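You operate a simulated robot arm through the tools that you are given. There is no shell and no other tool.

Carry out the task below with a simulated two-armed robot. There is one attempt and no reset: what you move stays moved.

JOB
Zero the winder's counter, wind 80 cm onto the yellow spool, brake the winder and put the spool back.
Fine: seat the spool in the black holder; one press of the yellow button, then the red lever to FREE to crank; back on BRAKE so that the cord parts as you pull the spool away; leave the other spools alone.

The check looks at the end state, three seconds after you hand in, the way a careful person would. Anything else that was tipped, shoved, dropped, spilled or broken makes it a failure.

ROBOT AND FRAMES
Two 7-joint arms with fingered hands on one trunk that stands fixed in place. Base frame: the origin is at the foot of the trunk, x ahead of it, y to its left, z up. Lengths are in mm, angles in degrees, forces in N, time in s.
The left shoulder is at [70, 143, 1264], the right one opposite. With the tool pointing down near the work surface each hand reaches from about 420 to 800 mm from the base axis, measured 20 degrees to its own side. Payload 3.6 kg a hand.
The TCP of each hand is the grasp point between the finger pads, 25 mm short of the fingertips. In the tool frame z runs along the fingers and y along their closing line. The gripper opens to 88 mm; its body begins 29 mm behind the TCP. The gripper is a hand of 5 fingers: y runs from the thumb to the fingers, the wrist lies at [-13, -97, -162] in the tool frame.
Orientation is told as [roll, pitch, yaw] about the base's x, y, z axes, in that order, counted from this pose: with the fingers straight down and the wrist toward the robot, the tool's x, y and z point along [0, 1, 0], [1, 0, 0] and [0, 0, -1] of the base frame.

CONTROLS
- The arms move only by the tool play_rows. It takes "left_increments", "right_increments" or both (then of equal length, played together; a hand with none holds still); each is a list of rows, each an object of numbers (a shift or turn left out is 0): "tx", "ty", "tz": the shift along the tool's x, y, z in mm; "ax", "ay", "az": the turn, a rotation vector about the tool's x, y, z in rad. In form: [{"tx": .., "ty": .., "tz": .., "ax": .., "ay": .., "az": ..}, ...]. A call has 1 to 20 rows; each row is the pose to reach, as a shift and turn from the pose commanded when the call began, along the tool's axes at that moment. Each row takes 0.2 s and may step no farther than 50 mm and 8.6 degrees from the row before; otherwise, the whole call is refused. A pose out of reach is approached as far as the arm can. The call stops where the force on the tool passes 40 N (or 10 N more than at its start, if that is more) or the arm is blocked; 0.2 s more then pass. In this call time passes only in rows, and 0.2 s behind the last. The reply holds the time, the measured pose of the TCP, the force on the tool along the base axes, the opening and the grip force, in the units named above and with some noise, with the torque about the TCP (base axes, N m) and any sound that the robot's microphone picked up, and new pictures: "pictures" is both (left out), scene, wrist or none (wrist: the cameras of the hands that moved).
- Cameras (640 x 400 px; columns grow to the right, rows downward): "scene" is now at [121.8, 54.3, 1494.8]; the picture's right is [0.62, -0.79, 0.00], its down [-0.45, -0.35, -0.82] and it looks along [0.65, 0.51, -0.57] (base axes); focal length 337 px, centre (320, 200). "left" rides on the left gripper at [-59, -79, -105] in its tool frame; the picture's right is [-0.73, -0.32, 0.61], its down [0.62, -0.68, 0.38] and it looks along [0.29, 0.66, 0.70] (tool axes); focal length 234 px, centre (320, 200). "right" rides on the right gripper at [59, -79, -105] in its tool frame; the picture's right is [-0.73, 0.32, -0.61], its down [-0.62, -0.68, 0.38] and it looks along [-0.29, 0.66, 0.70] (tool axes); focal length 234 px, centre (320, 200). There is no depth. A picture from a camera that has moved, and an enlarged one, comes with that camera's place and axes in the base frame and with its lens.
- slide_trunk(by): slides the trunk up (or, below 0, down) by that many mm; the arms and the scene camera ride with it, the base frame stays. It gives what a move gives, with no picture.
- finger_targets(index, middle, ring, little, thumb_bend, thumb_turn, hand): sets how far each is bent, from 0 (flat) to 1 (curled in); at 0.3 the hand is open as for a grip, at 0.7 the pads meet at the TCP. One left out holds its place. A second passes; each finger stops where it meets its share of the squeeze, and holds until it gets a number again. It is the only way to open and close the hand. It gives what a move gives, with no picture; readings hold the bend of each and the force on index, middle, ring, little, thumb and palm. thumb_turn goes from beside the hand (0) to across from the fingers (1), as for a grip.
- head_to(pan, tilt): turns the head with the scene camera to pan (to the left, within 86 degrees either way) and tilt (down, from -29 to 69), counted from straight ahead of the robot. It gives what a move gives, and a new picture of the scene camera.
- enlarge(camera, box): a new picture of the part [left, top, right, bottom] of that camera's present view, enlarged. The clock stands still meanwhile.
- hand_in(): hands the job in; it is judged then, once.

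Nothing tells you positions but the pictures and the camera data. Unless the task says otherwise, let go and move clear before handing in.

The tools are called after "Emit:" by a JSON object that holds its "method" and its "body". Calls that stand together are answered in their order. play_rows: Moves the arms, as the interface text tells. Its arguments: {"type":"object","properties":{"left_increments":{"type":"array","items":{"type":"object","properties":{"tx":{"type":"number"},"ty":{"type":"number"},"tz":{"type":"number"},"ax":{"type":"number"},"ay":{"type":"number"},"az":{"type":"number"}}}},"right_increments":{"type":"array","items":{"type":"object","properties":{"tx":{"type":"number"},"ty":{"type":"number"},"tz":{"type":"number"},"ax":{"type":"number"},"ay":{"type":"number"},"az":{"type":"number"}}}},"pictures":{"type":"string","enum":["both","scene","wrist","none"]}},"required":[]} The other tools are called the same way: slide_trunk (by) moves the trunk up or down; finger_targets (index, middle, ring, little, thumb_bend, thumb_turn, hand) moves the fingers one by one; head_to (pan, tilt) turns the head that bears the scene camera; enlarge (camera, box) takes an enlarged picture of a part of a camera's view; hand_in () hands the job in.

At the start:

```text
time: 0.0
left_tool_pos: [389.3, 413.4, 1296.7]
left_tcp_rot: [0.0, 0.0, 0.1]
left_contact_force: [0.8, 0.2, -0.3]
left_moment: [-0.02, 0.02, -0.05]
left_finger_gap: 87.7
left_grasp_force: 0.0
left_shape: jaw
left_bend: [0.3, 0.3, 0.3, 0.3, 0.3, 0.98]
left_finger forces: [0.0, 0.0, 0.0, 0.1, 0.1, 0.0]
right_tool_pos: [471.1, 45.4, 1237.6]
right_tcp_rot: [0.0, 0.0, 0.0]
right_contact_force: [0.1, 0.1, 0.3]
right_moment: [0.02, 0.0, -0.01]
right_finger_gap: 87.6
right_grasp_force: 0.1
right_shape: jaw
right_bend: [0.3, 0.3, 0.3, 0.3, 0.3, 0.98]
right_finger forces: [0.0, 0.0, 0.0, 0.0, 0.0, 0.0]
trunk travel left (down, up): [-800.0, 140.0]
head pan, tilt (commanded): [38.0, 34.7]
```

scene: 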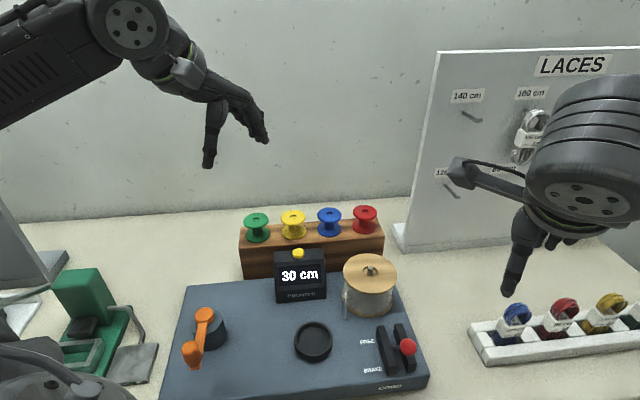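
right: 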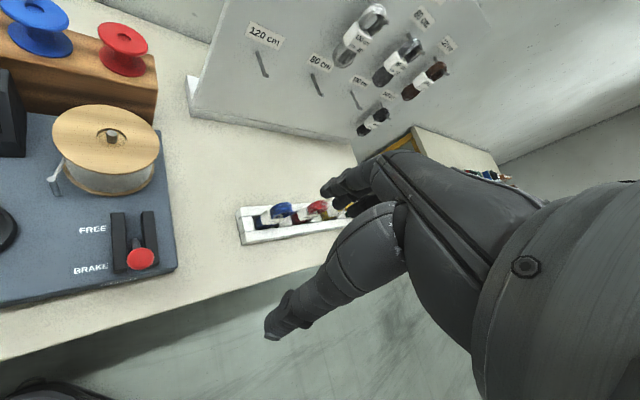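
left: 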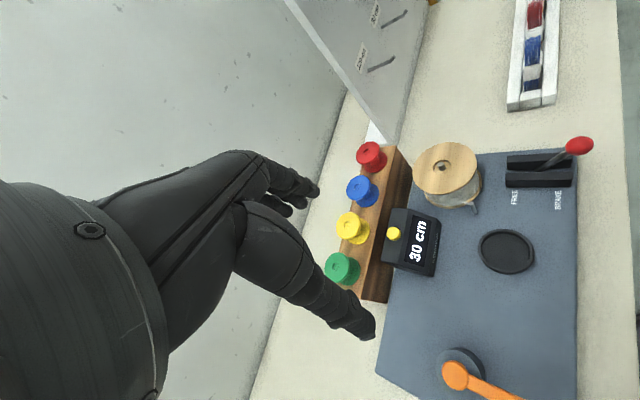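

I see a winder base with a counter reading 30 cm (yellow button on top), an orange crank at the left, a black round holder in the middle, a supply reel and a red-knobbed lever at right, and four spools on a wooden rack behind. I'll look closer first before moving.

Emit:
{"method": "enlarge", "body": {"camera": "scene", "box": [160, 190, 440, 400]}}

Emit:
{"method": "enlarge", "body": {"camera": "left", "box": [310, 120, 630, 400]}}

Emit:
{"method": "enlarge", "body": {"camera": "right", "box": [0, 0, 240, 320]}}

```text
1.90 times, centred on (300, 295) of scene
camera zoom: at [121.8, 54.3, 1494.8], right [0.62, -0.79, 0.0], down [-0.45, -0.35, -0.82], along [0.65, 0.51, -0.57], focal length 642 px, centre (358, 19)
```

zoom: 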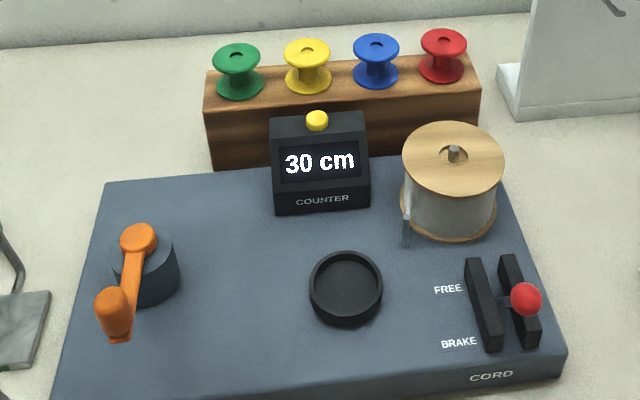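

```text
1.43 times, centred on (470, 260) of left
camera zoom: at [309.6, 354.6, 1401.9], right [-0.32, -0.73, -0.61], down [-0.68, 0.62, -0.38], along [0.66, 0.29, -0.7], focal length 334 px, centre (106, 114)
```

zoom: 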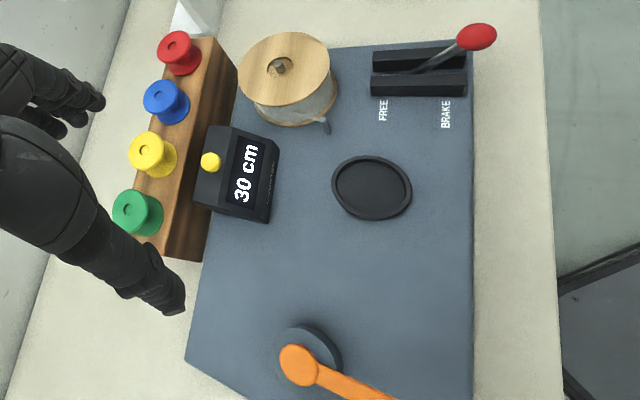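

```text
1.25 times, centred on (120, 160) of right
camera zoom: at [392.0, 104.8, 1344.2], right [0.32, -0.73, 0.61], down [-0.68, -0.62, -0.38], along [0.66, -0.29, -0.7], focal length 293 px, centre (570, 250)
```

zoom: 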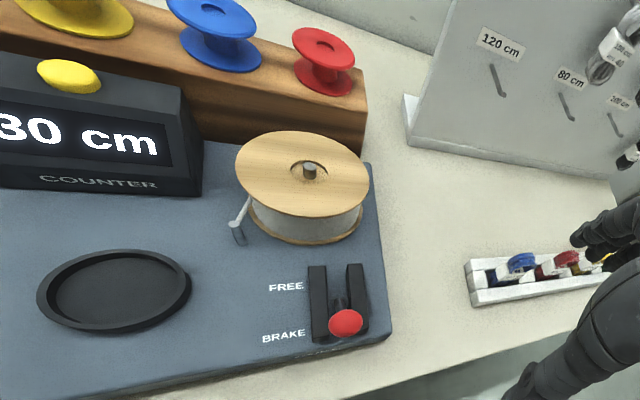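

The spools stand about z≈1030 on the rack, the yellow one near [563, 476]; the device faces me at roughly 44° yaw, with the lever knob near [462,136,979] on BRAKE, the holder near [409,294,916] and the crank hub near [300,466,958]. I'll move the left hand above the yellow spool, turned to match the device, to refine these.

Emit:
{"method": "play_rows", "body": {"left_increments": [{"tx": 8, "ty": 20, "tz": 15, "az": -0.096}, {"tx": 16, "ty": 40, "tz": 30, "az": -0.192}, {"tx": 24, "ty": 62, "tz": 45, "az": -0.288}, {"tx": 32, "ty": 85, "tz": 60, "az": -0.384}, {"tx": 40, "ty": 108, "tz": 80, "az": -0.48}, {"tx": 48, "ty": 130, "tz": 100, "az": -0.576}, {"tx": 56, "ty": 152, "tz": 120, "az": -0.672}, {"tx": 63, "ty": 174, "tz": 137, "az": -0.768}], "pictures": "both"}}

```text
time: 1.8
left_tool_pos: [563.2, 476.0, 1157.3]
left_tcp_rot: [0.0, 0.0, 44.0]
left_contact_force: [0.2, -0.8, 0.2]
left_moment: [-0.01, 0.02, 0.0]
left_finger_gap: 87.9
left_grasp_force: 0.2
left_shape: jaw
left_bend: [0.3, 0.3, 0.3, 0.3, 0.3, 0.98]
left_finger forces: [0.0, 0.0, 0.1, 0.1, 0.1, 0.0]
right_tool_pos: [473.0, 44.7, 1238.0]
right_tcp_rot: [0.0, 0.1, 0.0]
right_contact_force: [0.8, -0.4, -0.3]
right_moment: [0.0, 0.01, -0.01]
right_finger_gap: 87.5
right_grasp_force: 0.0
right_shape: jaw
right_bend: [0.3, 0.3, 0.3, 0.3, 0.3, 0.98]
right_finger forces: [0.0, 0.0, 0.0, 0.0, 0.0, 0.0]
trunk travel left (down, up): [-800.0, 140.0]
head pan, tilt (commanded): [38.0, 34.7]
camera scene: at [124.0, 53.9, 1494.6], right [0.62, -0.79, 0.0], down [-0.45, -0.35, -0.82], along [0.65, 0.51, -0.57], focal length 337 px, centre (320, 200)
camera left: at [547.6, 378.9, 1262.7], right [0.27, -0.75, -0.61], down [-0.92, -0.03, -0.38], along [0.27, 0.66, -0.7], focal length 234 px, centre (320, 200)
```

scene: 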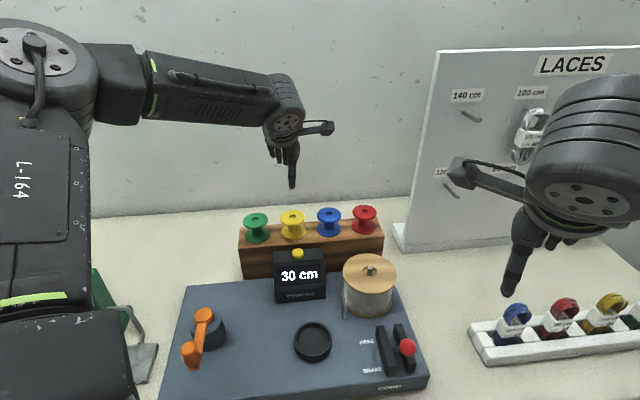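
left: 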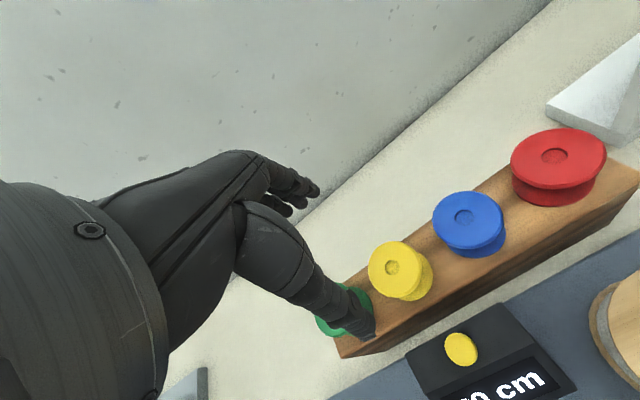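

The left hand is above the rack; the yellow spool sits to the right of the grasp axis in this view. I'll zoom in on the spools and rack for a refined fix.

Emit:
{"method": "enlarge", "body": {"camera": "left", "box": [300, 200, 540, 400]}}

Emit:
{"method": "enlarge", "body": {"camera": "scene", "box": [220, 190, 420, 315]}}

```text
2.00 times, centred on (420, 300) of left
camera zoom: at [547.6, 378.9, 1262.7], right [0.27, -0.75, -0.61], down [-0.92, -0.03, -0.38], along [0.27, 0.66, -0.7], focal length 468 px, centre (120, 0)
```

zoom: 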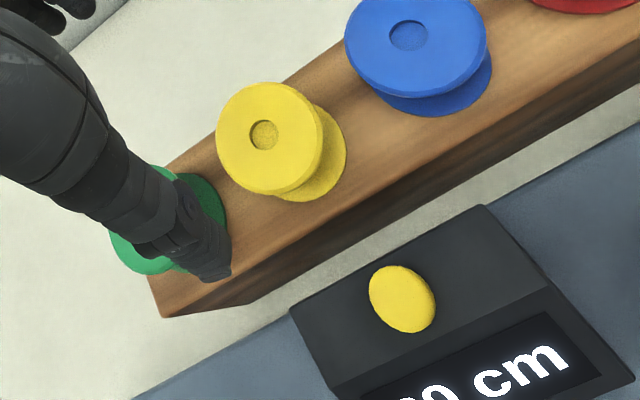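

```text
3.20 times, centred on (320, 252) of scene
camera zoom: at [124.0, 53.9, 1494.6], right [0.62, -0.79, 0.0], down [-0.45, -0.35, -0.82], along [0.65, 0.51, -0.57], focal length 1078 px, centre (320, 32)
```

zoom: 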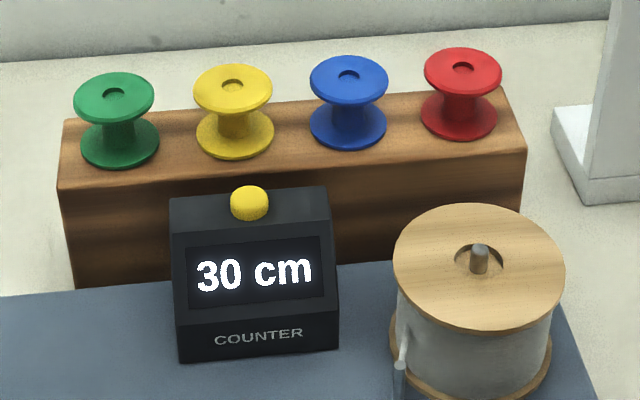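

The refined yellow spool top centre is about [570, 483, 1021], flange about 56 mm wide. I'll lower to just above it and check alignment before going around the flange.

Emit:
{"method": "play_rows", "body": {"left_increments": [{"ty": 5, "tz": 35}, {"ty": 10, "tz": 70}, {"ty": 10, "tz": 97}], "pictures": "both"}}

Emit:
{"method": "enlarge", "body": {"camera": "left", "box": [220, 140, 460, 340]}}

Emit:
{"method": "enlarge", "body": {"camera": "scene", "box": [220, 150, 380, 280]}}

```text
time: 2.6
left_tool_pos: [570.8, 484.3, 1061.1]
left_tcp_rot: [0.0, -0.1, 44.1]
left_contact_force: [-0.7, 0.2, -0.1]
left_moment: [0.01, 0.02, 0.0]
left_finger_gap: 87.7
left_grasp_force: 0.1
left_shape: jaw
left_bend: [0.3, 0.3, 0.3, 0.3, 0.3, 0.98]
left_finger forces: [0.0, 0.0, 0.1, 0.1, 0.0, 0.0]
right_tool_pos: [471.3, 46.4, 1237.7]
right_tcp_rot: [0.0, -0.1, 0.0]
right_contact_force: [-0.2, 0.2, -0.5]
right_moment: [0.0, 0.01, 0.02]
right_finger_gap: 87.7
right_grasp_force: 0.0
right_shape: jaw
right_bend: [0.3, 0.3, 0.3, 0.3, 0.3, 0.98]
right_finger forces: [0.0, 0.0, 0.0, 0.0, 0.1, 0.0]
trunk travel left (down, up): [-800.0, 140.0]
head pan, tilt (commanded): [38.0, 34.7]
camera scene: at [121.9, 54.5, 1494.8], right [0.62, -0.79, 0.0], down [-0.45, -0.35, -0.82], along [0.65, 0.51, -0.57], focal length 337 px, centre (320, 200)
camera left: at [555.2, 387.0, 1166.7], right [0.27, -0.75, -0.61], down [-0.92, -0.02, -0.38], along [0.27, 0.66, -0.7], focal length 234 px, centre (320, 200)
```

scene: 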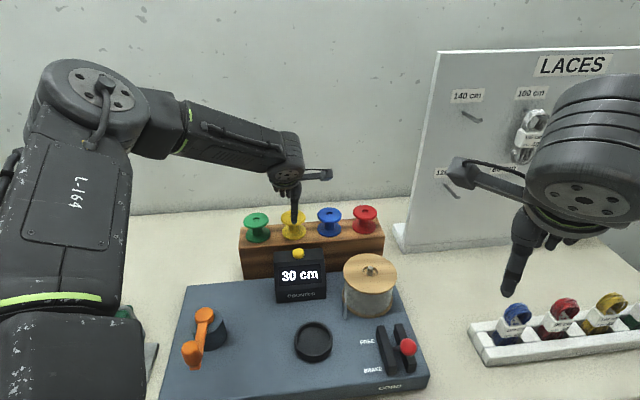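
left: 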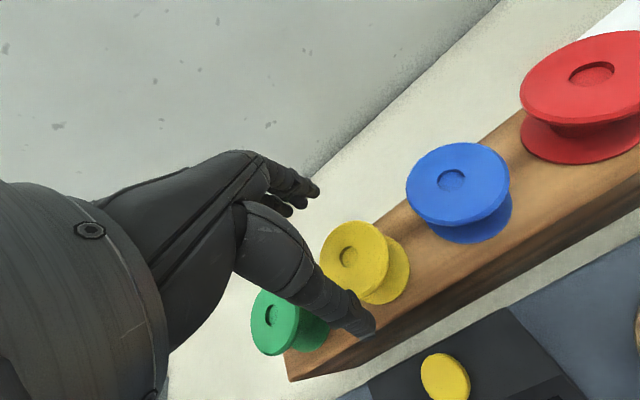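

```text
2.00 times, centred on (340, 240) of left
camera zoom: at [555.2, 387.0, 1166.7], right [0.27, -0.75, -0.61], down [-0.92, -0.02, -0.38], along [0.27, 0.66, -0.7], focal length 468 px, centre (280, 120)
```

zoom: 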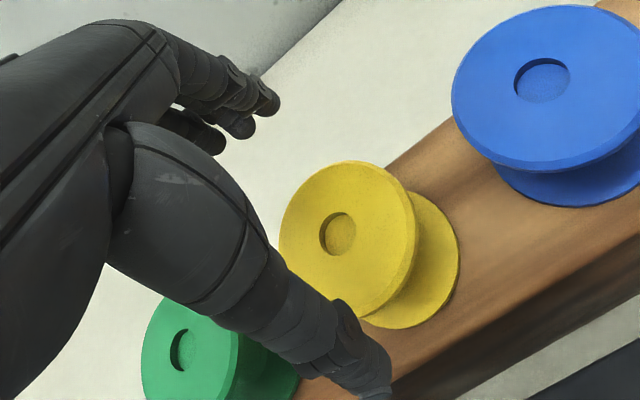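

```text
3.08 times, centred on (300, 215) of scene
camera zoom: at [121.9, 54.5, 1494.8], right [0.62, -0.79, 0.0], down [-0.45, -0.35, -0.82], along [0.65, 0.51, -0.57], focal length 1036 px, centre (382, 154)
```

zoom: 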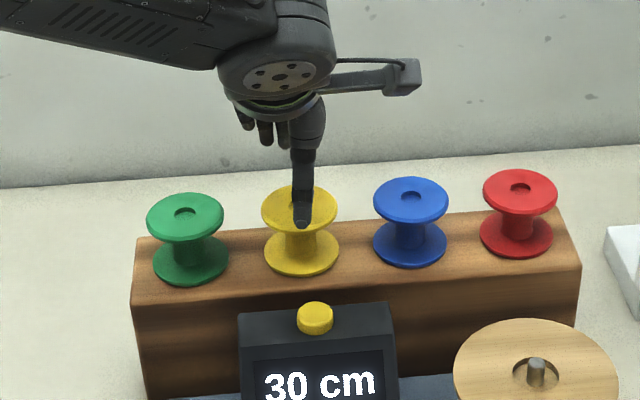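

The thumb is right in front of the yellow spool, fingers behind; alignment is within a few mm. I'll narrow the opening slightly so the thumb stays clear of the counter's button, then lower around the flange.

Emit:
{"method": "finger_targets", "body": {"hand": "left", "index": 0.36, "middle": 0.36, "ring": 0.36, "little": 0.36, "thumb_bend": 0.36}}

Emit:
{"method": "play_rows", "body": {"left_increments": [{"tx": -1, "ty": -2, "tz": 15}, {"tx": -1, "ty": -2, "tz": 30}, {"tx": -1, "ty": -2, "tz": 43}], "pictures": "both"}}

Emit:
{"method": "enlarge", "body": {"camera": "left", "box": [220, 140, 460, 340]}}

Emit:
{"method": "enlarge", "body": {"camera": "scene", "box": [220, 170, 380, 300]}}

```text
time: 3.6
left_tool_pos: [571.9, 483.7, 1060.4]
left_tcp_rot: [0.0, 0.0, 44.0]
left_contact_force: [-0.2, -0.9, -0.2]
left_moment: [0.01, -0.01, -0.01]
left_finger_gap: 72.8
left_grasp_force: 0.0
left_shape: fingers
left_bend: [0.36, 0.36, 0.36, 0.36, 0.36, 0.98]
left_finger forces: [0.0, 0.1, 0.0, 0.0, 0.0, 0.1]
right_tool_pos: [470.2, 46.4, 1237.3]
right_tcp_rot: [0.0, 0.0, 0.0]
right_contact_force: [-0.1, -0.5, 0.8]
right_moment: [-0.04, -0.01, 0.01]
right_finger_gap: 87.6
right_grasp_force: 0.2
right_shape: jaw
right_bend: [0.3, 0.3, 0.3, 0.3, 0.3, 0.98]
right_finger forces: [0.0, 0.0, 0.1, 0.0, 0.0, 0.0]
trunk travel left (down, up): [-800.0, 140.0]
head pan, tilt (commanded): [38.0, 34.7]
```

```text
time: 4.4
left_tool_pos: [570.8, 480.9, 1018.7]
left_tcp_rot: [0.1, 0.1, 44.0]
left_contact_force: [0.7, 0.4, 0.5]
left_moment: [0.04, 0.01, 0.02]
left_finger_gap: 72.7
left_grasp_force: 0.0
left_shape: fingers
left_bend: [0.36, 0.36, 0.36, 0.36, 0.36, 0.98]
left_finger forces: [0.0, 0.0, 0.1, 0.0, 0.0, 0.1]
right_tool_pos: [470.8, 46.1, 1238.9]
right_tcp_rot: [0.0, 0.0, 0.0]
right_contact_force: [-0.3, -0.7, 0.3]
right_moment: [0.02, 0.04, -0.01]
right_finger_gap: 87.6
right_grasp_force: 0.1
right_shape: jaw
right_bend: [0.3, 0.3, 0.3, 0.3, 0.3, 0.98]
right_finger forces: [0.0, 0.0, 0.0, 0.0, 0.0, 0.1]
trunk travel left (down, up): [-800.0, 140.0]
head pan, tilt (commanded): [38.0, 34.7]
camera scene: at [122.0, 54.4, 1494.8], right [0.62, -0.79, 0.0], down [-0.45, -0.35, -0.82], along [0.65, 0.51, -0.57], focal length 337 px, centre (320, 200)
camera left: at [553.3, 384.8, 1124.3], right [0.27, -0.75, -0.61], down [-0.92, -0.02, -0.38], along [0.27, 0.66, -0.7], focal length 234 px, centre (320, 200)
```

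scene: 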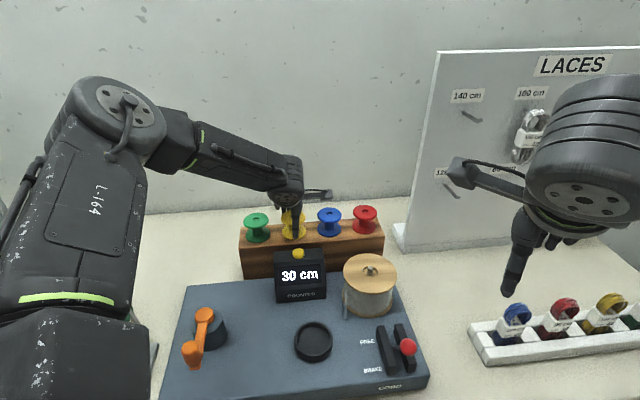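
left: 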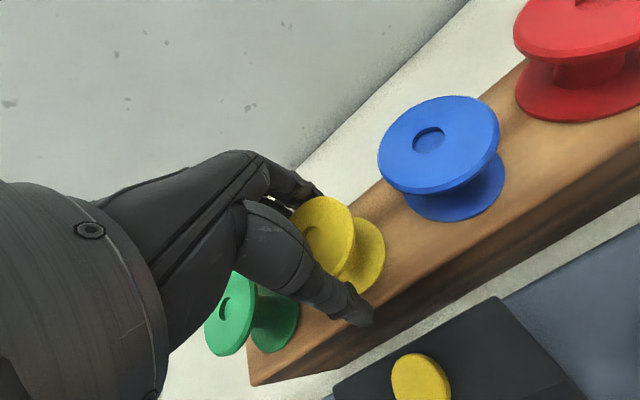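

```text
2.00 times, centred on (340, 240) of left
camera zoom: at [553.3, 384.8, 1124.3], right [0.27, -0.75, -0.61], down [-0.92, -0.02, -0.38], along [0.27, 0.66, -0.7], focal length 468 px, centre (280, 120)
```

zoom: 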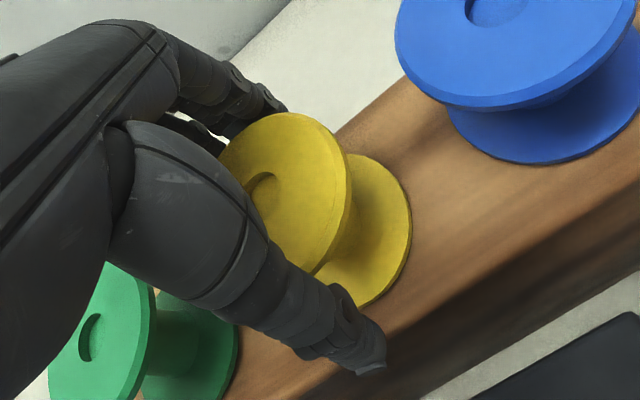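

```text
3.08 times, centred on (300, 235) of scene
camera zoom: at [122.0, 54.4, 1494.8], right [0.62, -0.79, 0.0], down [-0.45, -0.35, -0.82], along [0.65, 0.51, -0.57], focal length 1036 px, centre (382, 92)
```

zoom: 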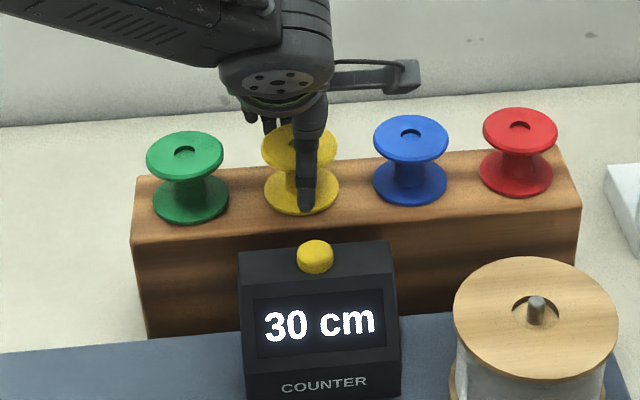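

The yellow flange sits between thumb and fingers, centred on the grasp point. I'll close on it.

Emit:
{"method": "finger_targets", "body": {"hand": "left", "index": 0.6, "middle": 0.6, "ring": 0.6, "little": 0.6, "thumb_bend": 0.6}}

Emit:
{"method": "enlarge", "body": {"camera": "left", "box": [220, 140, 460, 340]}}

Emit:
{"method": "enlarge", "body": {"camera": "scene", "box": [220, 170, 380, 300]}}

```text
time: 5.4
left_tool_pos: [569.8, 482.2, 1018.7]
left_tcp_rot: [0.0, 0.0, 44.0]
left_contact_force: [0.4, -0.1, 2.1]
left_moment: [0.12, -0.05, -0.01]
left_finger_gap: 50.8
left_grasp_force: 15.9
left_shape: fingers
left_bend: [0.48, 0.52, 0.57, 0.6, 0.47, 0.96]
left_finger forces: [8.4, 6.2, 2.0, 0.0, 15.5, 0.0]
right_tool_pos: [470.4, 45.1, 1238.5]
right_tcp_rot: [0.0, 0.1, -0.1]
right_contact_force: [-0.2, 0.6, -0.3]
right_moment: [0.01, -0.01, 0.01]
right_finger_gap: 87.7
right_grasp_force: 0.1
right_shape: jaw
right_bend: [0.3, 0.3, 0.3, 0.3, 0.3, 0.98]
right_finger forces: [0.0, 0.0, 0.0, 0.1, 0.0, 0.0]
trunk travel left (down, up): [-800.0, 140.0]
head pan, tilt (commanded): [38.0, 34.7]
```

```text
2.00 times, centred on (340, 240) of left
camera zoom: at [553.1, 384.5, 1124.6], right [0.27, -0.75, -0.61], down [-0.92, -0.02, -0.38], along [0.27, 0.66, -0.7], focal length 468 px, centre (280, 120)
```

zoom: 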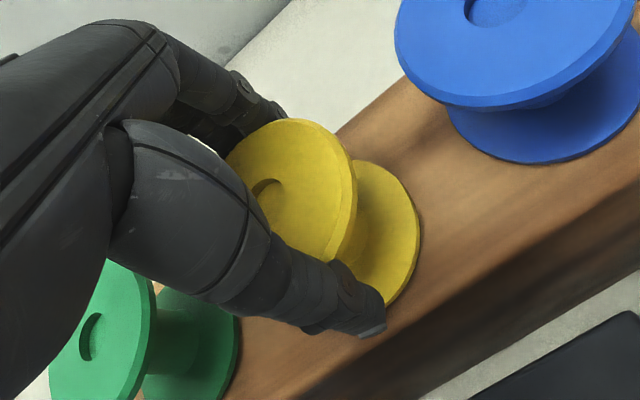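

```text
3.08 times, centred on (300, 235) of scene
camera zoom: at [121.8, 54.1, 1494.8], right [0.62, -0.79, 0.0], down [-0.45, -0.35, -0.82], along [0.65, 0.51, -0.57], focal length 1036 px, centre (382, 92)
```

zoom: 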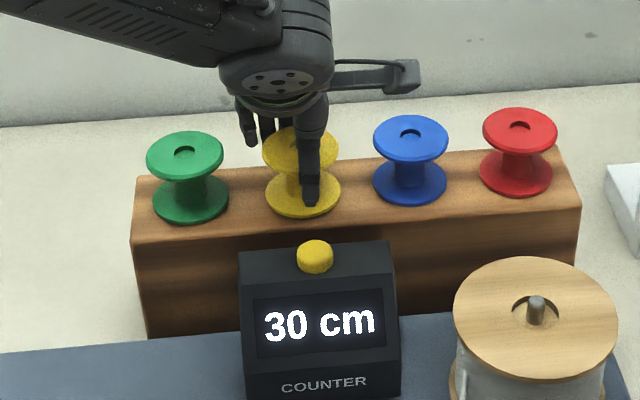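

The spool is gripped by thumb, index, middle and ring (about 16 N). I'll lift it straight up and check it hangs level.

Emit:
{"method": "play_rows", "body": {"left_increments": [{"tz": -10}, {"tz": -25}, {"tz": -45}, {"tz": -70}, {"tz": -95}], "pictures": "both"}}

Emit:
{"method": "enlarge", "body": {"camera": "scene", "box": [220, 130, 420, 280]}}

Emit:
{"method": "enlarge", "body": {"camera": "left", "box": [200, 120, 520, 400]}}

```text
time: 6.6
left_tool_pos: [568.4, 481.3, 1113.6]
left_tcp_rot: [0.0, 0.0, 44.0]
left_contact_force: [-0.7, -0.5, -1.7]
left_moment: [-0.02, -0.02, -0.02]
left_finger_gap: 50.7
left_grasp_force: 15.6
left_shape: fingers
left_bend: [0.49, 0.52, 0.57, 0.6, 0.47, 0.96]
left_finger forces: [8.1, 5.8, 1.7, 0.0, 15.7, 0.0]
right_tool_pos: [469.8, 46.2, 1238.8]
right_tcp_rot: [0.0, 0.0, 0.1]
right_contact_force: [0.1, 0.0, 0.7]
right_moment: [-0.03, -0.03, 0.01]
right_finger_gap: 87.4
right_grasp_force: 0.0
right_shape: jaw
right_bend: [0.3, 0.3, 0.3, 0.3, 0.3, 0.98]
right_finger forces: [0.1, 0.2, 0.0, 0.0, 0.1, 0.0]
trunk travel left (down, up): [-800.0, 140.0]
head pan, tilt (commanded): [38.0, 34.7]
camera scene: at [121.4, 54.0, 1494.8], right [0.62, -0.79, 0.0], down [-0.45, -0.35, -0.82], along [0.65, 0.51, -0.57], focal length 337 px, centre (320, 200)
camera left: at [552.5, 383.8, 1219.3], right [0.27, -0.75, -0.61], down [-0.92, -0.02, -0.38], along [0.27, 0.67, -0.7], focal length 234 px, centre (320, 200)
```

scene: 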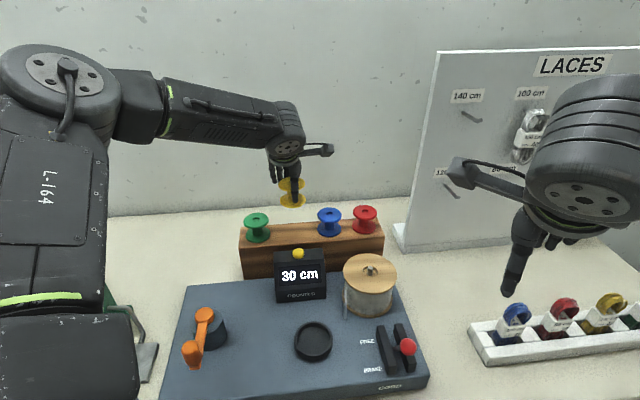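
left: 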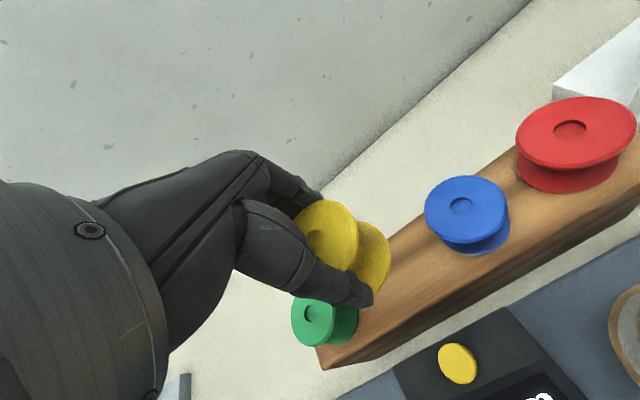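

```text
2.67 times, centred on (320, 205) of scene
camera zoom: at [121.4, 54.0, 1494.8], right [0.62, -0.79, 0.0], down [-0.45, -0.35, -0.82], along [0.65, 0.51, -0.57], focal length 898 px, centre (320, 187)
```

zoom: 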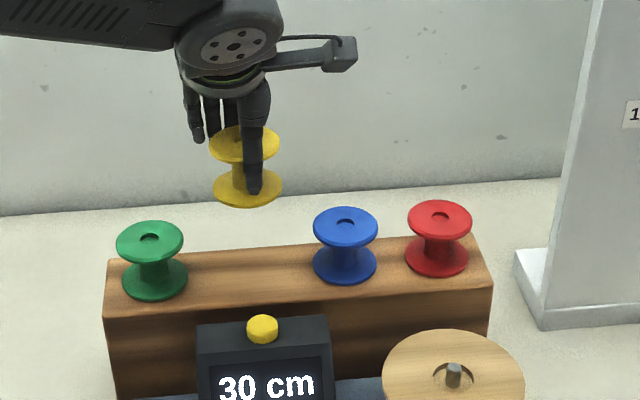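

```text
1.43 times, centred on (360, 260) of left
camera zoom: at [552.5, 383.8, 1219.3], right [0.27, -0.75, -0.61], down [-0.92, -0.02, -0.38], along [0.27, 0.67, -0.7], focal length 334 px, centre (263, 114)
```

zoom: 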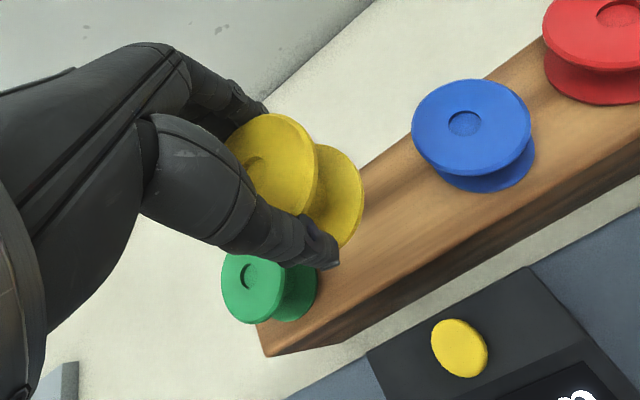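

The spool is up and level, and the rack slot underneath is clear. Let me zoom in to determine where the spool axis lies relative to the grasp point, and look at the holder.

Emit:
{"method": "enlarge", "body": {"camera": "left", "box": [270, 170, 410, 310]}}

Emit:
{"method": "enlarge", "body": {"camera": "scene", "box": [260, 150, 330, 220]}}

Emit:
{"method": "enlarge", "body": {"camera": "scene", "box": [270, 300, 440, 400]}}

Emit:
{"method": "enlarge", "body": {"camera": "scene", "box": [160, 280, 280, 400]}}

```text
2.86 times, centred on (340, 240) of left
camera zoom: at [552.5, 383.8, 1219.3], right [0.27, -0.75, -0.61], down [-0.92, -0.02, -0.38], along [0.27, 0.67, -0.7], focal length 669 px, centre (263, 86)
```

zoom: 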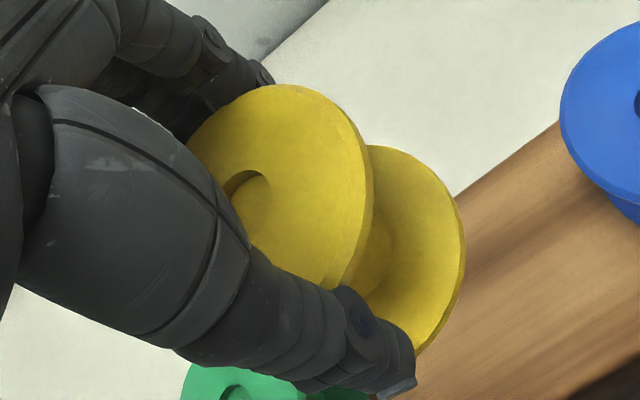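

```text
5.71 times, centred on (295, 185) of scene
camera zoom: at [121.4, 54.0, 1494.8], right [0.62, -0.79, 0.0], down [-0.45, -0.35, -0.82], along [0.65, 0.51, -0.57], focal length 1924 px, centre (463, 286)
```

zoom: 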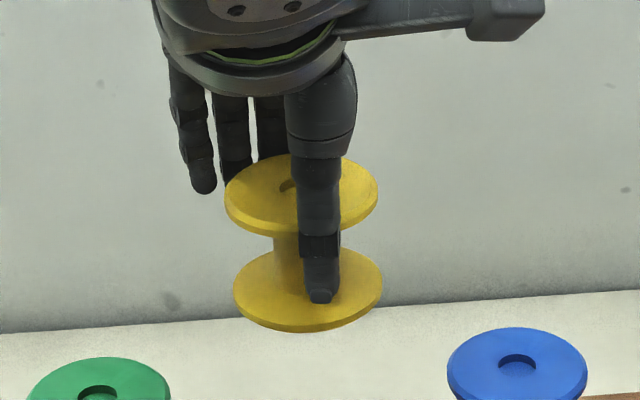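

```text
3.76 times, centred on (355, 350) of scene
camera zoom: at [121.4, 54.0, 1494.8], right [0.62, -0.79, 0.0], down [-0.45, -0.35, -0.82], along [0.65, 0.51, -0.57], focal length 1268 px, centre (188, -365)
```

zoom: 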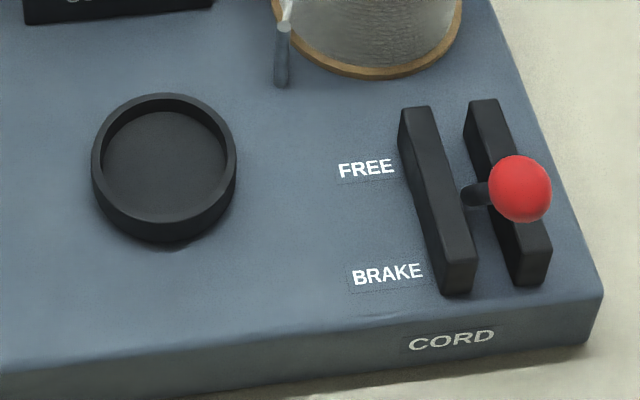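

```text
3.33 times, centred on (220, 340) of scene
camera zoom: at [121.4, 54.0, 1494.8], right [0.62, -0.79, 0.0], down [-0.45, -0.35, -0.82], along [0.65, 0.51, -0.57], focal length 1123 px, centre (653, -267)
```

zoom: 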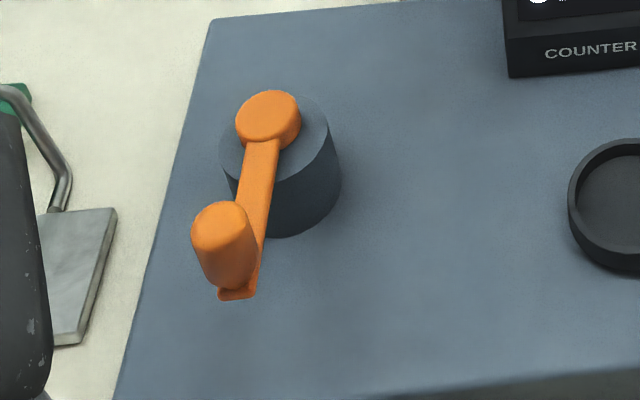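

The spool axis is within ~3 mm of the grasp point. The holder is near [410, 295], rim z≈916, inner radius only ~3 mm more than the flange, so I'll carry the spool over it high and then refine.

Emit:
{"method": "play_rows", "body": {"left_increments": [{"tx": -3, "ty": -35}, {"tx": -6, "ty": -75}, {"tx": -10, "ty": -115}, {"tx": -14, "ty": -155}, {"tx": -18, "ty": -195}, {"tx": -22, "ty": -225}, {"tx": -22, "ty": -240, "tz": 25}, {"tx": -22, "ty": -240, "tz": 60}, {"tx": -22, "ty": -240, "tz": 100}], "pictures": "both"}}

Emit:
{"method": "enlarge", "body": {"camera": "scene", "box": [250, 250, 410, 390]}}

Emit:
{"method": "enlarge", "body": {"camera": "left", "box": [220, 140, 480, 360]}}

Emit:
{"method": "enlarge", "body": {"camera": "right", "box": [0, 100, 240, 300]}}

```text
time: 8.6
left_tool_pos: [413.8, 298.6, 1014.9]
left_tcp_rot: [0.0, 0.1, 44.0]
left_contact_force: [-0.5, 0.1, -0.1]
left_moment: [-0.01, 0.03, -0.03]
left_finger_gap: 50.4
left_grasp_force: 15.6
left_shape: fingers
left_bend: [0.49, 0.52, 0.57, 0.6, 0.47, 0.96]
left_finger forces: [8.0, 5.6, 1.7, 0.1, 15.2, 0.0]
right_tool_pos: [471.3, 45.3, 1236.7]
right_tcp_rot: [-0.1, 0.0, 0.0]
right_contact_force: [-0.2, 0.6, -0.6]
right_moment: [0.0, -0.02, 0.0]
right_finger_gap: 87.6
right_grasp_force: 0.1
right_shape: jaw
right_bend: [0.3, 0.3, 0.3, 0.3, 0.3, 0.98]
right_finger forces: [0.0, 0.0, 0.0, 0.1, 0.0, 0.0]
trunk travel left (down, up): [-800.0, 140.0]
head pan, tilt (commanded): [38.0, 34.7]
camera scene: at [123.3, 54.8, 1494.7], right [0.62, -0.79, 0.0], down [-0.45, -0.35, -0.82], along [0.65, 0.51, -0.57], focal length 337 px, centre (320, 200)
camera left: at [396.2, 200.4, 1119.9], right [0.27, -0.75, -0.61], down [-0.92, -0.02, -0.38], along [0.27, 0.66, -0.7], focal length 234 px, centre (320, 200)
```

scene: 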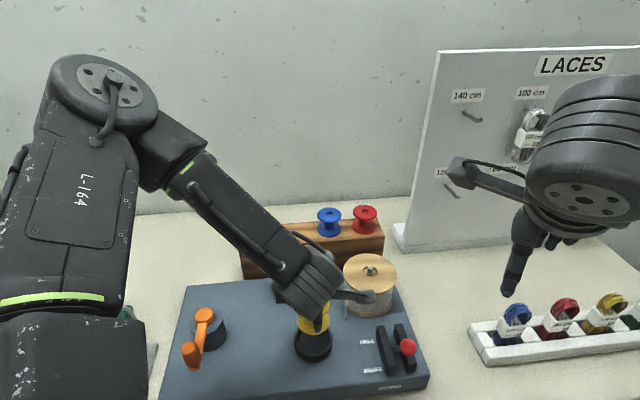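
left: 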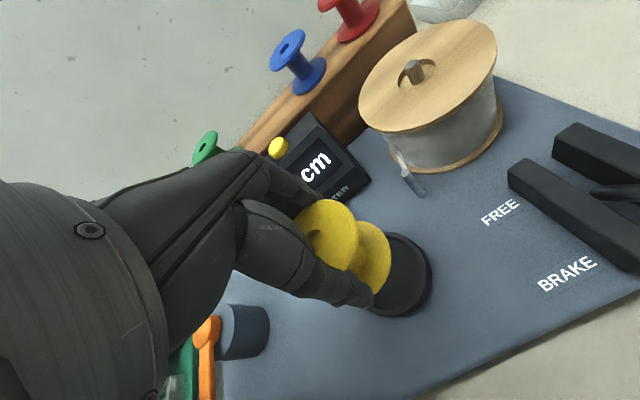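

```text
2.86 times, centred on (330, 320) of scene
camera zoom: at [123.3, 54.8, 1494.7], right [0.62, -0.79, 0.0], down [-0.45, -0.35, -0.82], along [0.65, 0.51, -0.57], focal length 962 px, centre (291, -143)
```

zoom: 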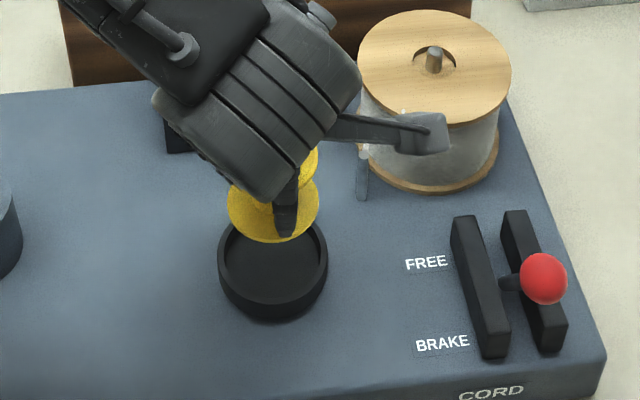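

```text
1.82 times, centred on (350, 250) of left
camera zoom: at [396.2, 200.4, 1119.9], right [0.27, -0.75, -0.61], down [-0.92, -0.02, -0.38], along [0.27, 0.66, -0.7], focal length 426 px, centre (266, 109)
```

zoom: 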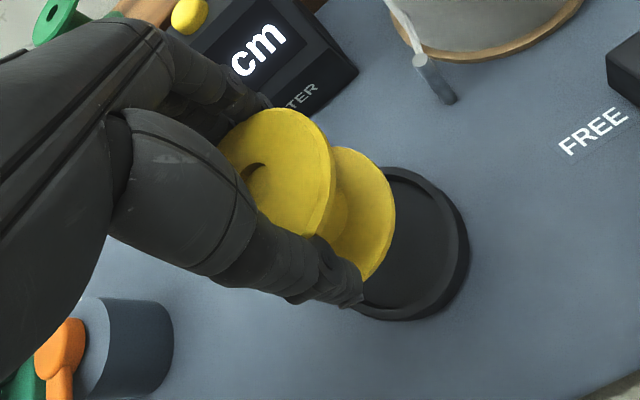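

```text
2.00 times, centred on (120, 200) of right
camera zoom: at [393.3, 105.2, 1343.8], right [0.32, -0.73, 0.61], down [-0.68, -0.62, -0.38], along [0.66, -0.29, -0.7], focal length 468 px, centre (720, 200)
```

zoom: 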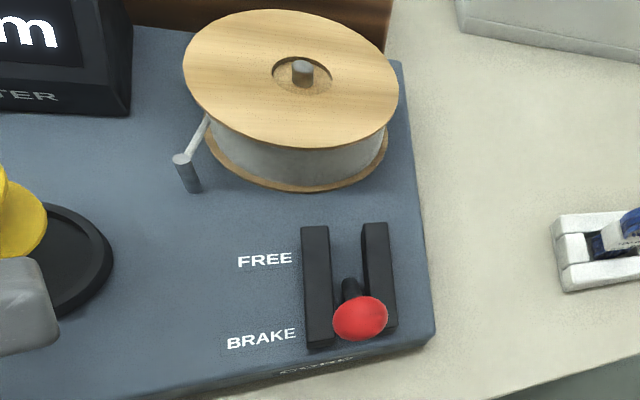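

The spool hangs about 35 mm above the holder and looks near-aligned. I'll zoom in to check the rim against the spool's lower flange before lowering.

Emit:
{"method": "enlarge", "body": {"camera": "left", "box": [330, 200, 450, 330]}}

Emit:
{"method": "enlarge", "body": {"camera": "scene", "box": [280, 300, 350, 370]}}

Emit:
{"method": "enlarge", "body": {"camera": "right", "box": [0, 160, 100, 280]}}

```text
3.08 times, centred on (390, 265) of left
camera zoom: at [396.2, 200.4, 1119.9], right [0.27, -0.75, -0.61], down [-0.92, -0.02, -0.38], along [0.27, 0.66, -0.7], focal length 720 px, centre (105, 0)
```

zoom: 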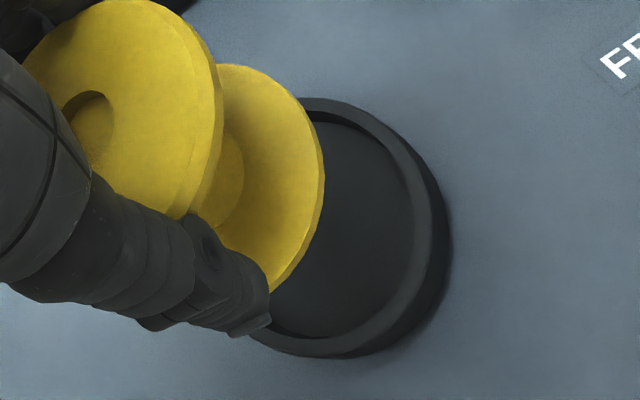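

```text
5.71 times, centred on (315, 335) of scene
camera zoom: at [123.3, 54.8, 1494.7], right [0.62, -0.79, 0.0], down [-0.45, -0.35, -0.82], along [0.65, 0.51, -0.57], focal length 1924 px, centre (349, -571)
```

zoom: 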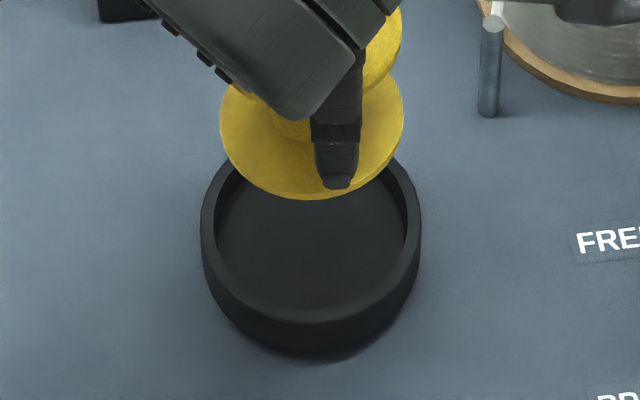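

```text
3.33 times, centred on (50, 220) of right
camera zoom: at [393.3, 105.2, 1343.8], right [0.32, -0.73, 0.61], down [-0.68, -0.62, -0.38], along [0.66, -0.29, -0.7], focal length 781 px, centre (1220, 133)
```

zoom: 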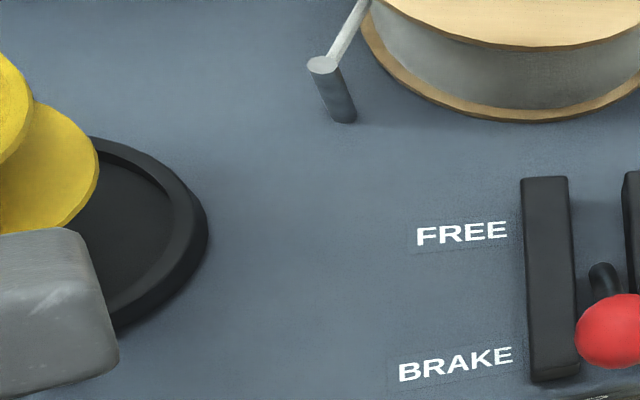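

Spool and holder agree to within about 1 mm. I'll lower until the spool bottom is a few mm above the rim and check again.

Emit:
{"method": "play_rows", "body": {"left_increments": [{"tx": 0.4, "ty": -0.5, "tz": 15}, {"tx": 0.4, "ty": -0.5, "tz": 30}, {"tx": 0.4, "ty": -0.5, "tz": 45}], "pictures": "none"}}

Emit:
{"method": "enlarge", "body": {"camera": "left", "box": [290, 180, 410, 310]}}

Emit:
{"method": "enlarge", "body": {"camera": "scene", "box": [280, 300, 350, 370]}}

Emit:
{"method": "enlarge", "body": {"camera": "right", "box": [0, 160, 100, 280]}}

```text
time: 9.4
left_tool_pos: [412.1, 298.9, 970.4]
left_tcp_rot: [0.0, 0.0, 44.0]
left_contact_force: [0.3, 0.2, -0.2]
left_moment: [0.05, -0.01, 0.0]
left_finger_gap: 50.3
left_grasp_force: 14.7
left_shape: fingers
left_bend: [0.49, 0.52, 0.57, 0.6, 0.47, 0.96]
left_finger forces: [8.0, 5.7, 1.7, 0.0, 15.2, 0.0]
right_tool_pos: [470.5, 46.1, 1238.2]
right_tcp_rot: [0.0, -0.1, 0.0]
right_contact_force: [-0.4, -0.1, 0.6]
right_moment: [-0.02, 0.03, -0.03]
right_finger_gap: 87.8
right_grasp_force: 0.0
right_shape: jaw
right_bend: [0.3, 0.3, 0.3, 0.3, 0.3, 0.98]
right_finger forces: [0.1, 0.0, 0.1, 0.0, 0.0, 0.1]
trunk travel left (down, up): [-800.0, 140.0]
head pan, tilt (commanded): [38.0, 34.7]
```

```text
3.08 times, centred on (350, 245) of left
camera zoom: at [395.4, 201.3, 1075.7], right [0.27, -0.75, -0.61], down [-0.92, -0.02, -0.38], along [0.27, 0.66, -0.7], focal length 720 px, centre (228, 62)
```

zoom: 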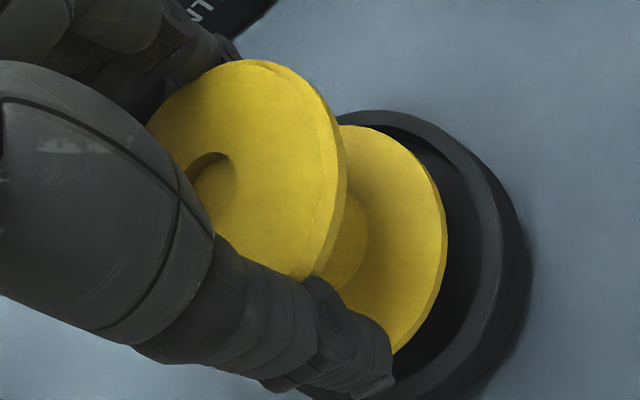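

```text
5.71 times, centred on (315, 335) of scene
camera zoom: at [122.0, 54.3, 1494.8], right [0.62, -0.79, 0.0], down [-0.45, -0.35, -0.82], along [0.65, 0.51, -0.57], focal length 1924 px, centre (349, -571)
```

zoom: 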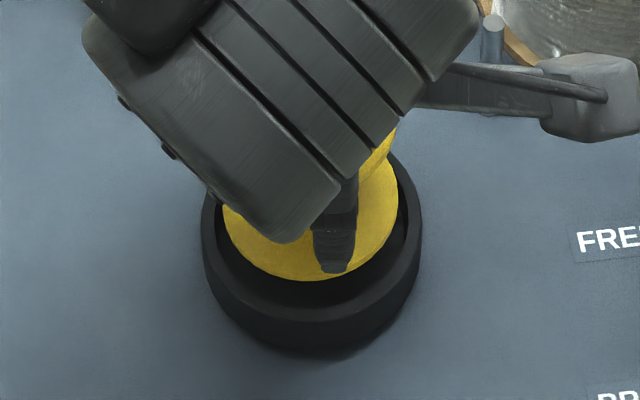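

```text
3.33 times, centred on (50, 220) of right
camera zoom: at [392.1, 104.8, 1344.2], right [0.32, -0.73, 0.61], down [-0.68, -0.62, -0.38], along [0.66, -0.29, -0.7], focal length 781 px, centre (1220, 133)
```

zoom: 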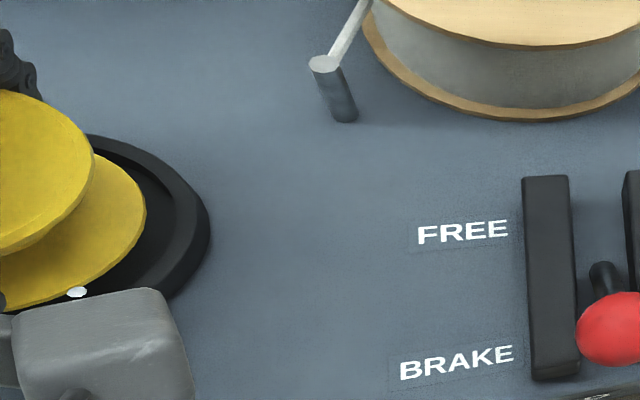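

The spool's lower flange is inside the rim outline with a small even gap. I'll shift about 1 mm toward the front and lower slowly, watching the force.

Emit:
{"method": "play_rows", "body": {"left_increments": [{"ty": -0.8, "tz": 2}, {"ty": -0.8, "tz": 5}, {"ty": -0.8, "tz": 8}, {"ty": -0.8, "tz": 11}], "pictures": "none"}}

Emit:
{"method": "enlarge", "body": {"camera": "left", "box": [290, 180, 410, 310]}}

Emit:
{"method": "enlarge", "body": {"camera": "scene", "box": [280, 300, 350, 370]}}

```text
time: 10.4
left_tool_pos: [410.6, 298.0, 956.9]
left_tcp_rot: [0.0, 0.1, 44.0]
left_contact_force: [-0.6, -0.6, -1.1]
left_moment: [0.0, -0.01, 0.02]
left_finger_gap: 50.2
left_grasp_force: 15.7
left_shape: fingers
left_bend: [0.49, 0.52, 0.57, 0.6, 0.47, 0.96]
left_finger forces: [8.1, 5.6, 1.7, 0.0, 15.2, 0.1]
right_tool_pos: [471.0, 45.3, 1237.1]
right_tcp_rot: [-0.1, 0.0, -0.1]
right_contact_force: [0.2, 0.7, -0.4]
right_moment: [-0.01, -0.02, 0.02]
right_finger_gap: 88.1
right_grasp_force: 0.1
right_shape: jaw
right_bend: [0.3, 0.3, 0.3, 0.3, 0.3, 0.98]
right_finger forces: [0.1, 0.1, 0.0, 0.0, 0.0, 0.0]
trunk travel left (down, up): [-800.0, 140.0]
head pan, tilt (commanded): [38.0, 34.7]
```

```text
3.08 times, centred on (350, 245) of left
camera zoom: at [395.4, 200.2, 1064.0], right [0.27, -0.75, -0.61], down [-0.92, -0.03, -0.38], along [0.27, 0.66, -0.7], focal length 720 px, centre (228, 62)
```

zoom: 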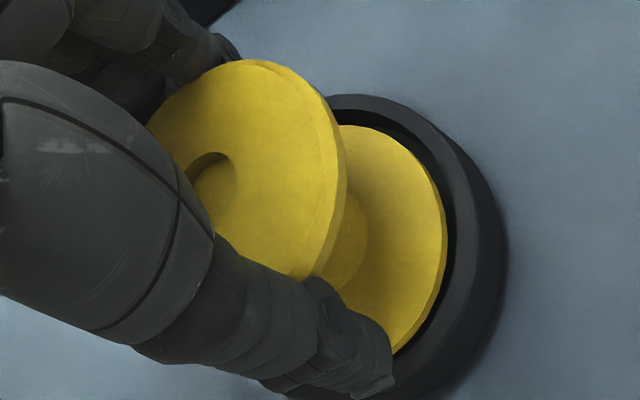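

```text
5.71 times, centred on (315, 335) of scene
camera zoom: at [122.2, 54.1, 1494.8], right [0.62, -0.79, 0.0], down [-0.45, -0.35, -0.82], along [0.65, 0.51, -0.57], focal length 1924 px, centre (349, -571)
```

zoom: 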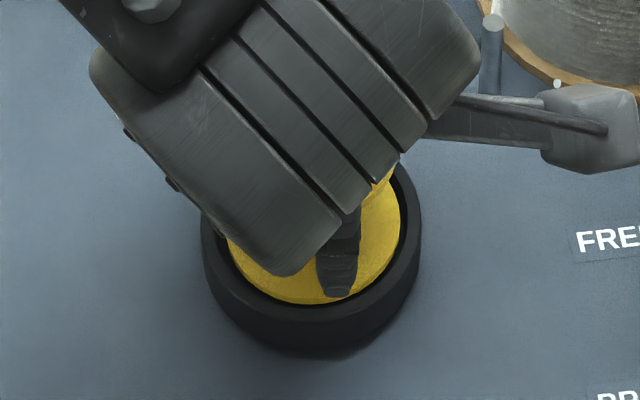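

The flange has entered the rim with an even gap all round and no force. I'll continue down in small steps until it seats.

Emit:
{"method": "play_rows", "body": {"left_increments": [{"tz": 2}, {"tz": 4}], "pictures": "none"}}

Emit:
{"method": "play_rows", "body": {"left_increments": [{"tz": 1}, {"tz": 2}], "pictures": "none"}}

```text
time: 11.0
left_tool_pos: [411.8, 298.2, 953.5]
left_tcp_rot: [0.0, 0.0, 44.0]
left_contact_force: [0.1, 0.4, -0.5]
left_moment: [0.04, -0.02, -0.03]
left_finger_gap: 50.2
left_grasp_force: 15.7
left_shape: fingers
left_bend: [0.49, 0.52, 0.57, 0.6, 0.47, 0.96]
left_finger forces: [8.0, 5.6, 1.6, 0.1, 15.3, 0.1]
right_tool_pos: [469.2, 44.2, 1237.9]
right_tcp_rot: [0.0, 0.1, 0.1]
right_contact_force: [0.1, -0.2, -0.1]
right_moment: [0.02, -0.01, 0.02]
right_finger_gap: 87.7
right_grasp_force: 0.0
right_shape: jaw
right_bend: [0.3, 0.3, 0.3, 0.3, 0.3, 0.98]
right_finger forces: [0.0, 0.1, 0.0, 0.0, 0.0, 0.0]
trunk travel left (down, up): [-800.0, 140.0]
head pan, tilt (commanded): [38.0, 34.7]
```

```text
time: 11.6
left_tool_pos: [410.7, 297.9, 952.7]
left_tcp_rot: [0.0, 0.0, 44.0]
left_contact_force: [0.5, -0.1, -0.8]
left_moment: [-0.01, 0.02, 0.01]
left_finger_gap: 50.2
left_grasp_force: 15.7
left_shape: fingers
left_bend: [0.49, 0.52, 0.57, 0.6, 0.47, 0.96]
left_finger forces: [8.0, 5.6, 1.7, 0.0, 15.3, 0.0]
right_tool_pos: [470.1, 45.3, 1238.2]
right_tcp_rot: [0.0, 0.0, 0.0]
right_contact_force: [0.2, 0.6, -0.9]
right_moment: [0.0, -0.01, -0.01]
right_finger_gap: 87.7
right_grasp_force: 0.1
right_shape: jaw
right_bend: [0.3, 0.3, 0.3, 0.3, 0.3, 0.98]
right_finger forces: [0.0, 0.0, 0.1, 0.1, 0.0, 0.1]
trunk travel left (down, up): [-800.0, 140.0]
head pan, tilt (commanded): [38.0, 34.7]
```

No contact yet at z≈953; continuing down.

Emit:
{"method": "play_rows", "body": {"left_increments": [{"tz": 1}, {"tz": 2}], "pictures": "none"}}

Emit:
{"method": "play_rows", "body": {"left_increments": [{"tz": 1}, {"tz": 2}], "pictures": "none"}}

```text
time: 12.2
left_tool_pos: [411.1, 297.9, 951.2]
left_tcp_rot: [-0.1, -0.1, 44.0]
left_contact_force: [-0.2, 0.6, 3.5]
left_moment: [0.08, -0.07, 0.0]
left_finger_gap: 50.1
left_grasp_force: 15.8
left_shape: fingers
left_bend: [0.49, 0.52, 0.57, 0.6, 0.47, 0.96]
left_finger forces: [8.1, 5.9, 1.9, 0.0, 15.6, 0.0]
right_tool_pos: [470.6, 45.6, 1238.6]
right_tcp_rot: [0.0, 0.0, 0.0]
right_contact_force: [0.7, 0.2, 0.0]
right_moment: [0.0, 0.01, 0.0]
right_finger_gap: 88.0
right_grasp_force: 0.1
right_shape: jaw
right_bend: [0.3, 0.3, 0.3, 0.3, 0.3, 0.98]
right_finger forces: [0.0, 0.0, 0.0, 0.1, 0.0, 0.0]
trunk travel left (down, up): [-800.0, 140.0]
head pan, tilt (commanded): [38.0, 34.7]
```

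```text
time: 12.8
left_tool_pos: [410.4, 297.2, 949.3]
left_tcp_rot: [-0.1, -0.2, 44.0]
left_contact_force: [-0.4, -0.1, 13.1]
left_moment: [0.29, -0.21, -0.01]
left_finger_gap: 50.2
left_grasp_force: 16.7
left_shape: fingers
left_bend: [0.49, 0.52, 0.57, 0.6, 0.47, 0.95]
left_finger forces: [7.8, 6.6, 2.4, 0.0, 16.6, 0.1]
right_tool_pos: [470.1, 43.9, 1239.3]
right_tcp_rot: [0.1, 0.0, 0.0]
right_contact_force: [-0.2, -0.4, 0.7]
right_moment: [-0.03, -0.01, -0.01]
right_finger_gap: 87.7
right_grasp_force: 0.1
right_shape: jaw
right_bend: [0.3, 0.3, 0.3, 0.3, 0.3, 0.98]
right_finger forces: [0.0, 0.0, 0.0, 0.1, 0.0, 0.1]
trunk travel left (down, up): [-800.0, 140.0]
head pan, tilt (commanded): [38.0, 34.7]
```

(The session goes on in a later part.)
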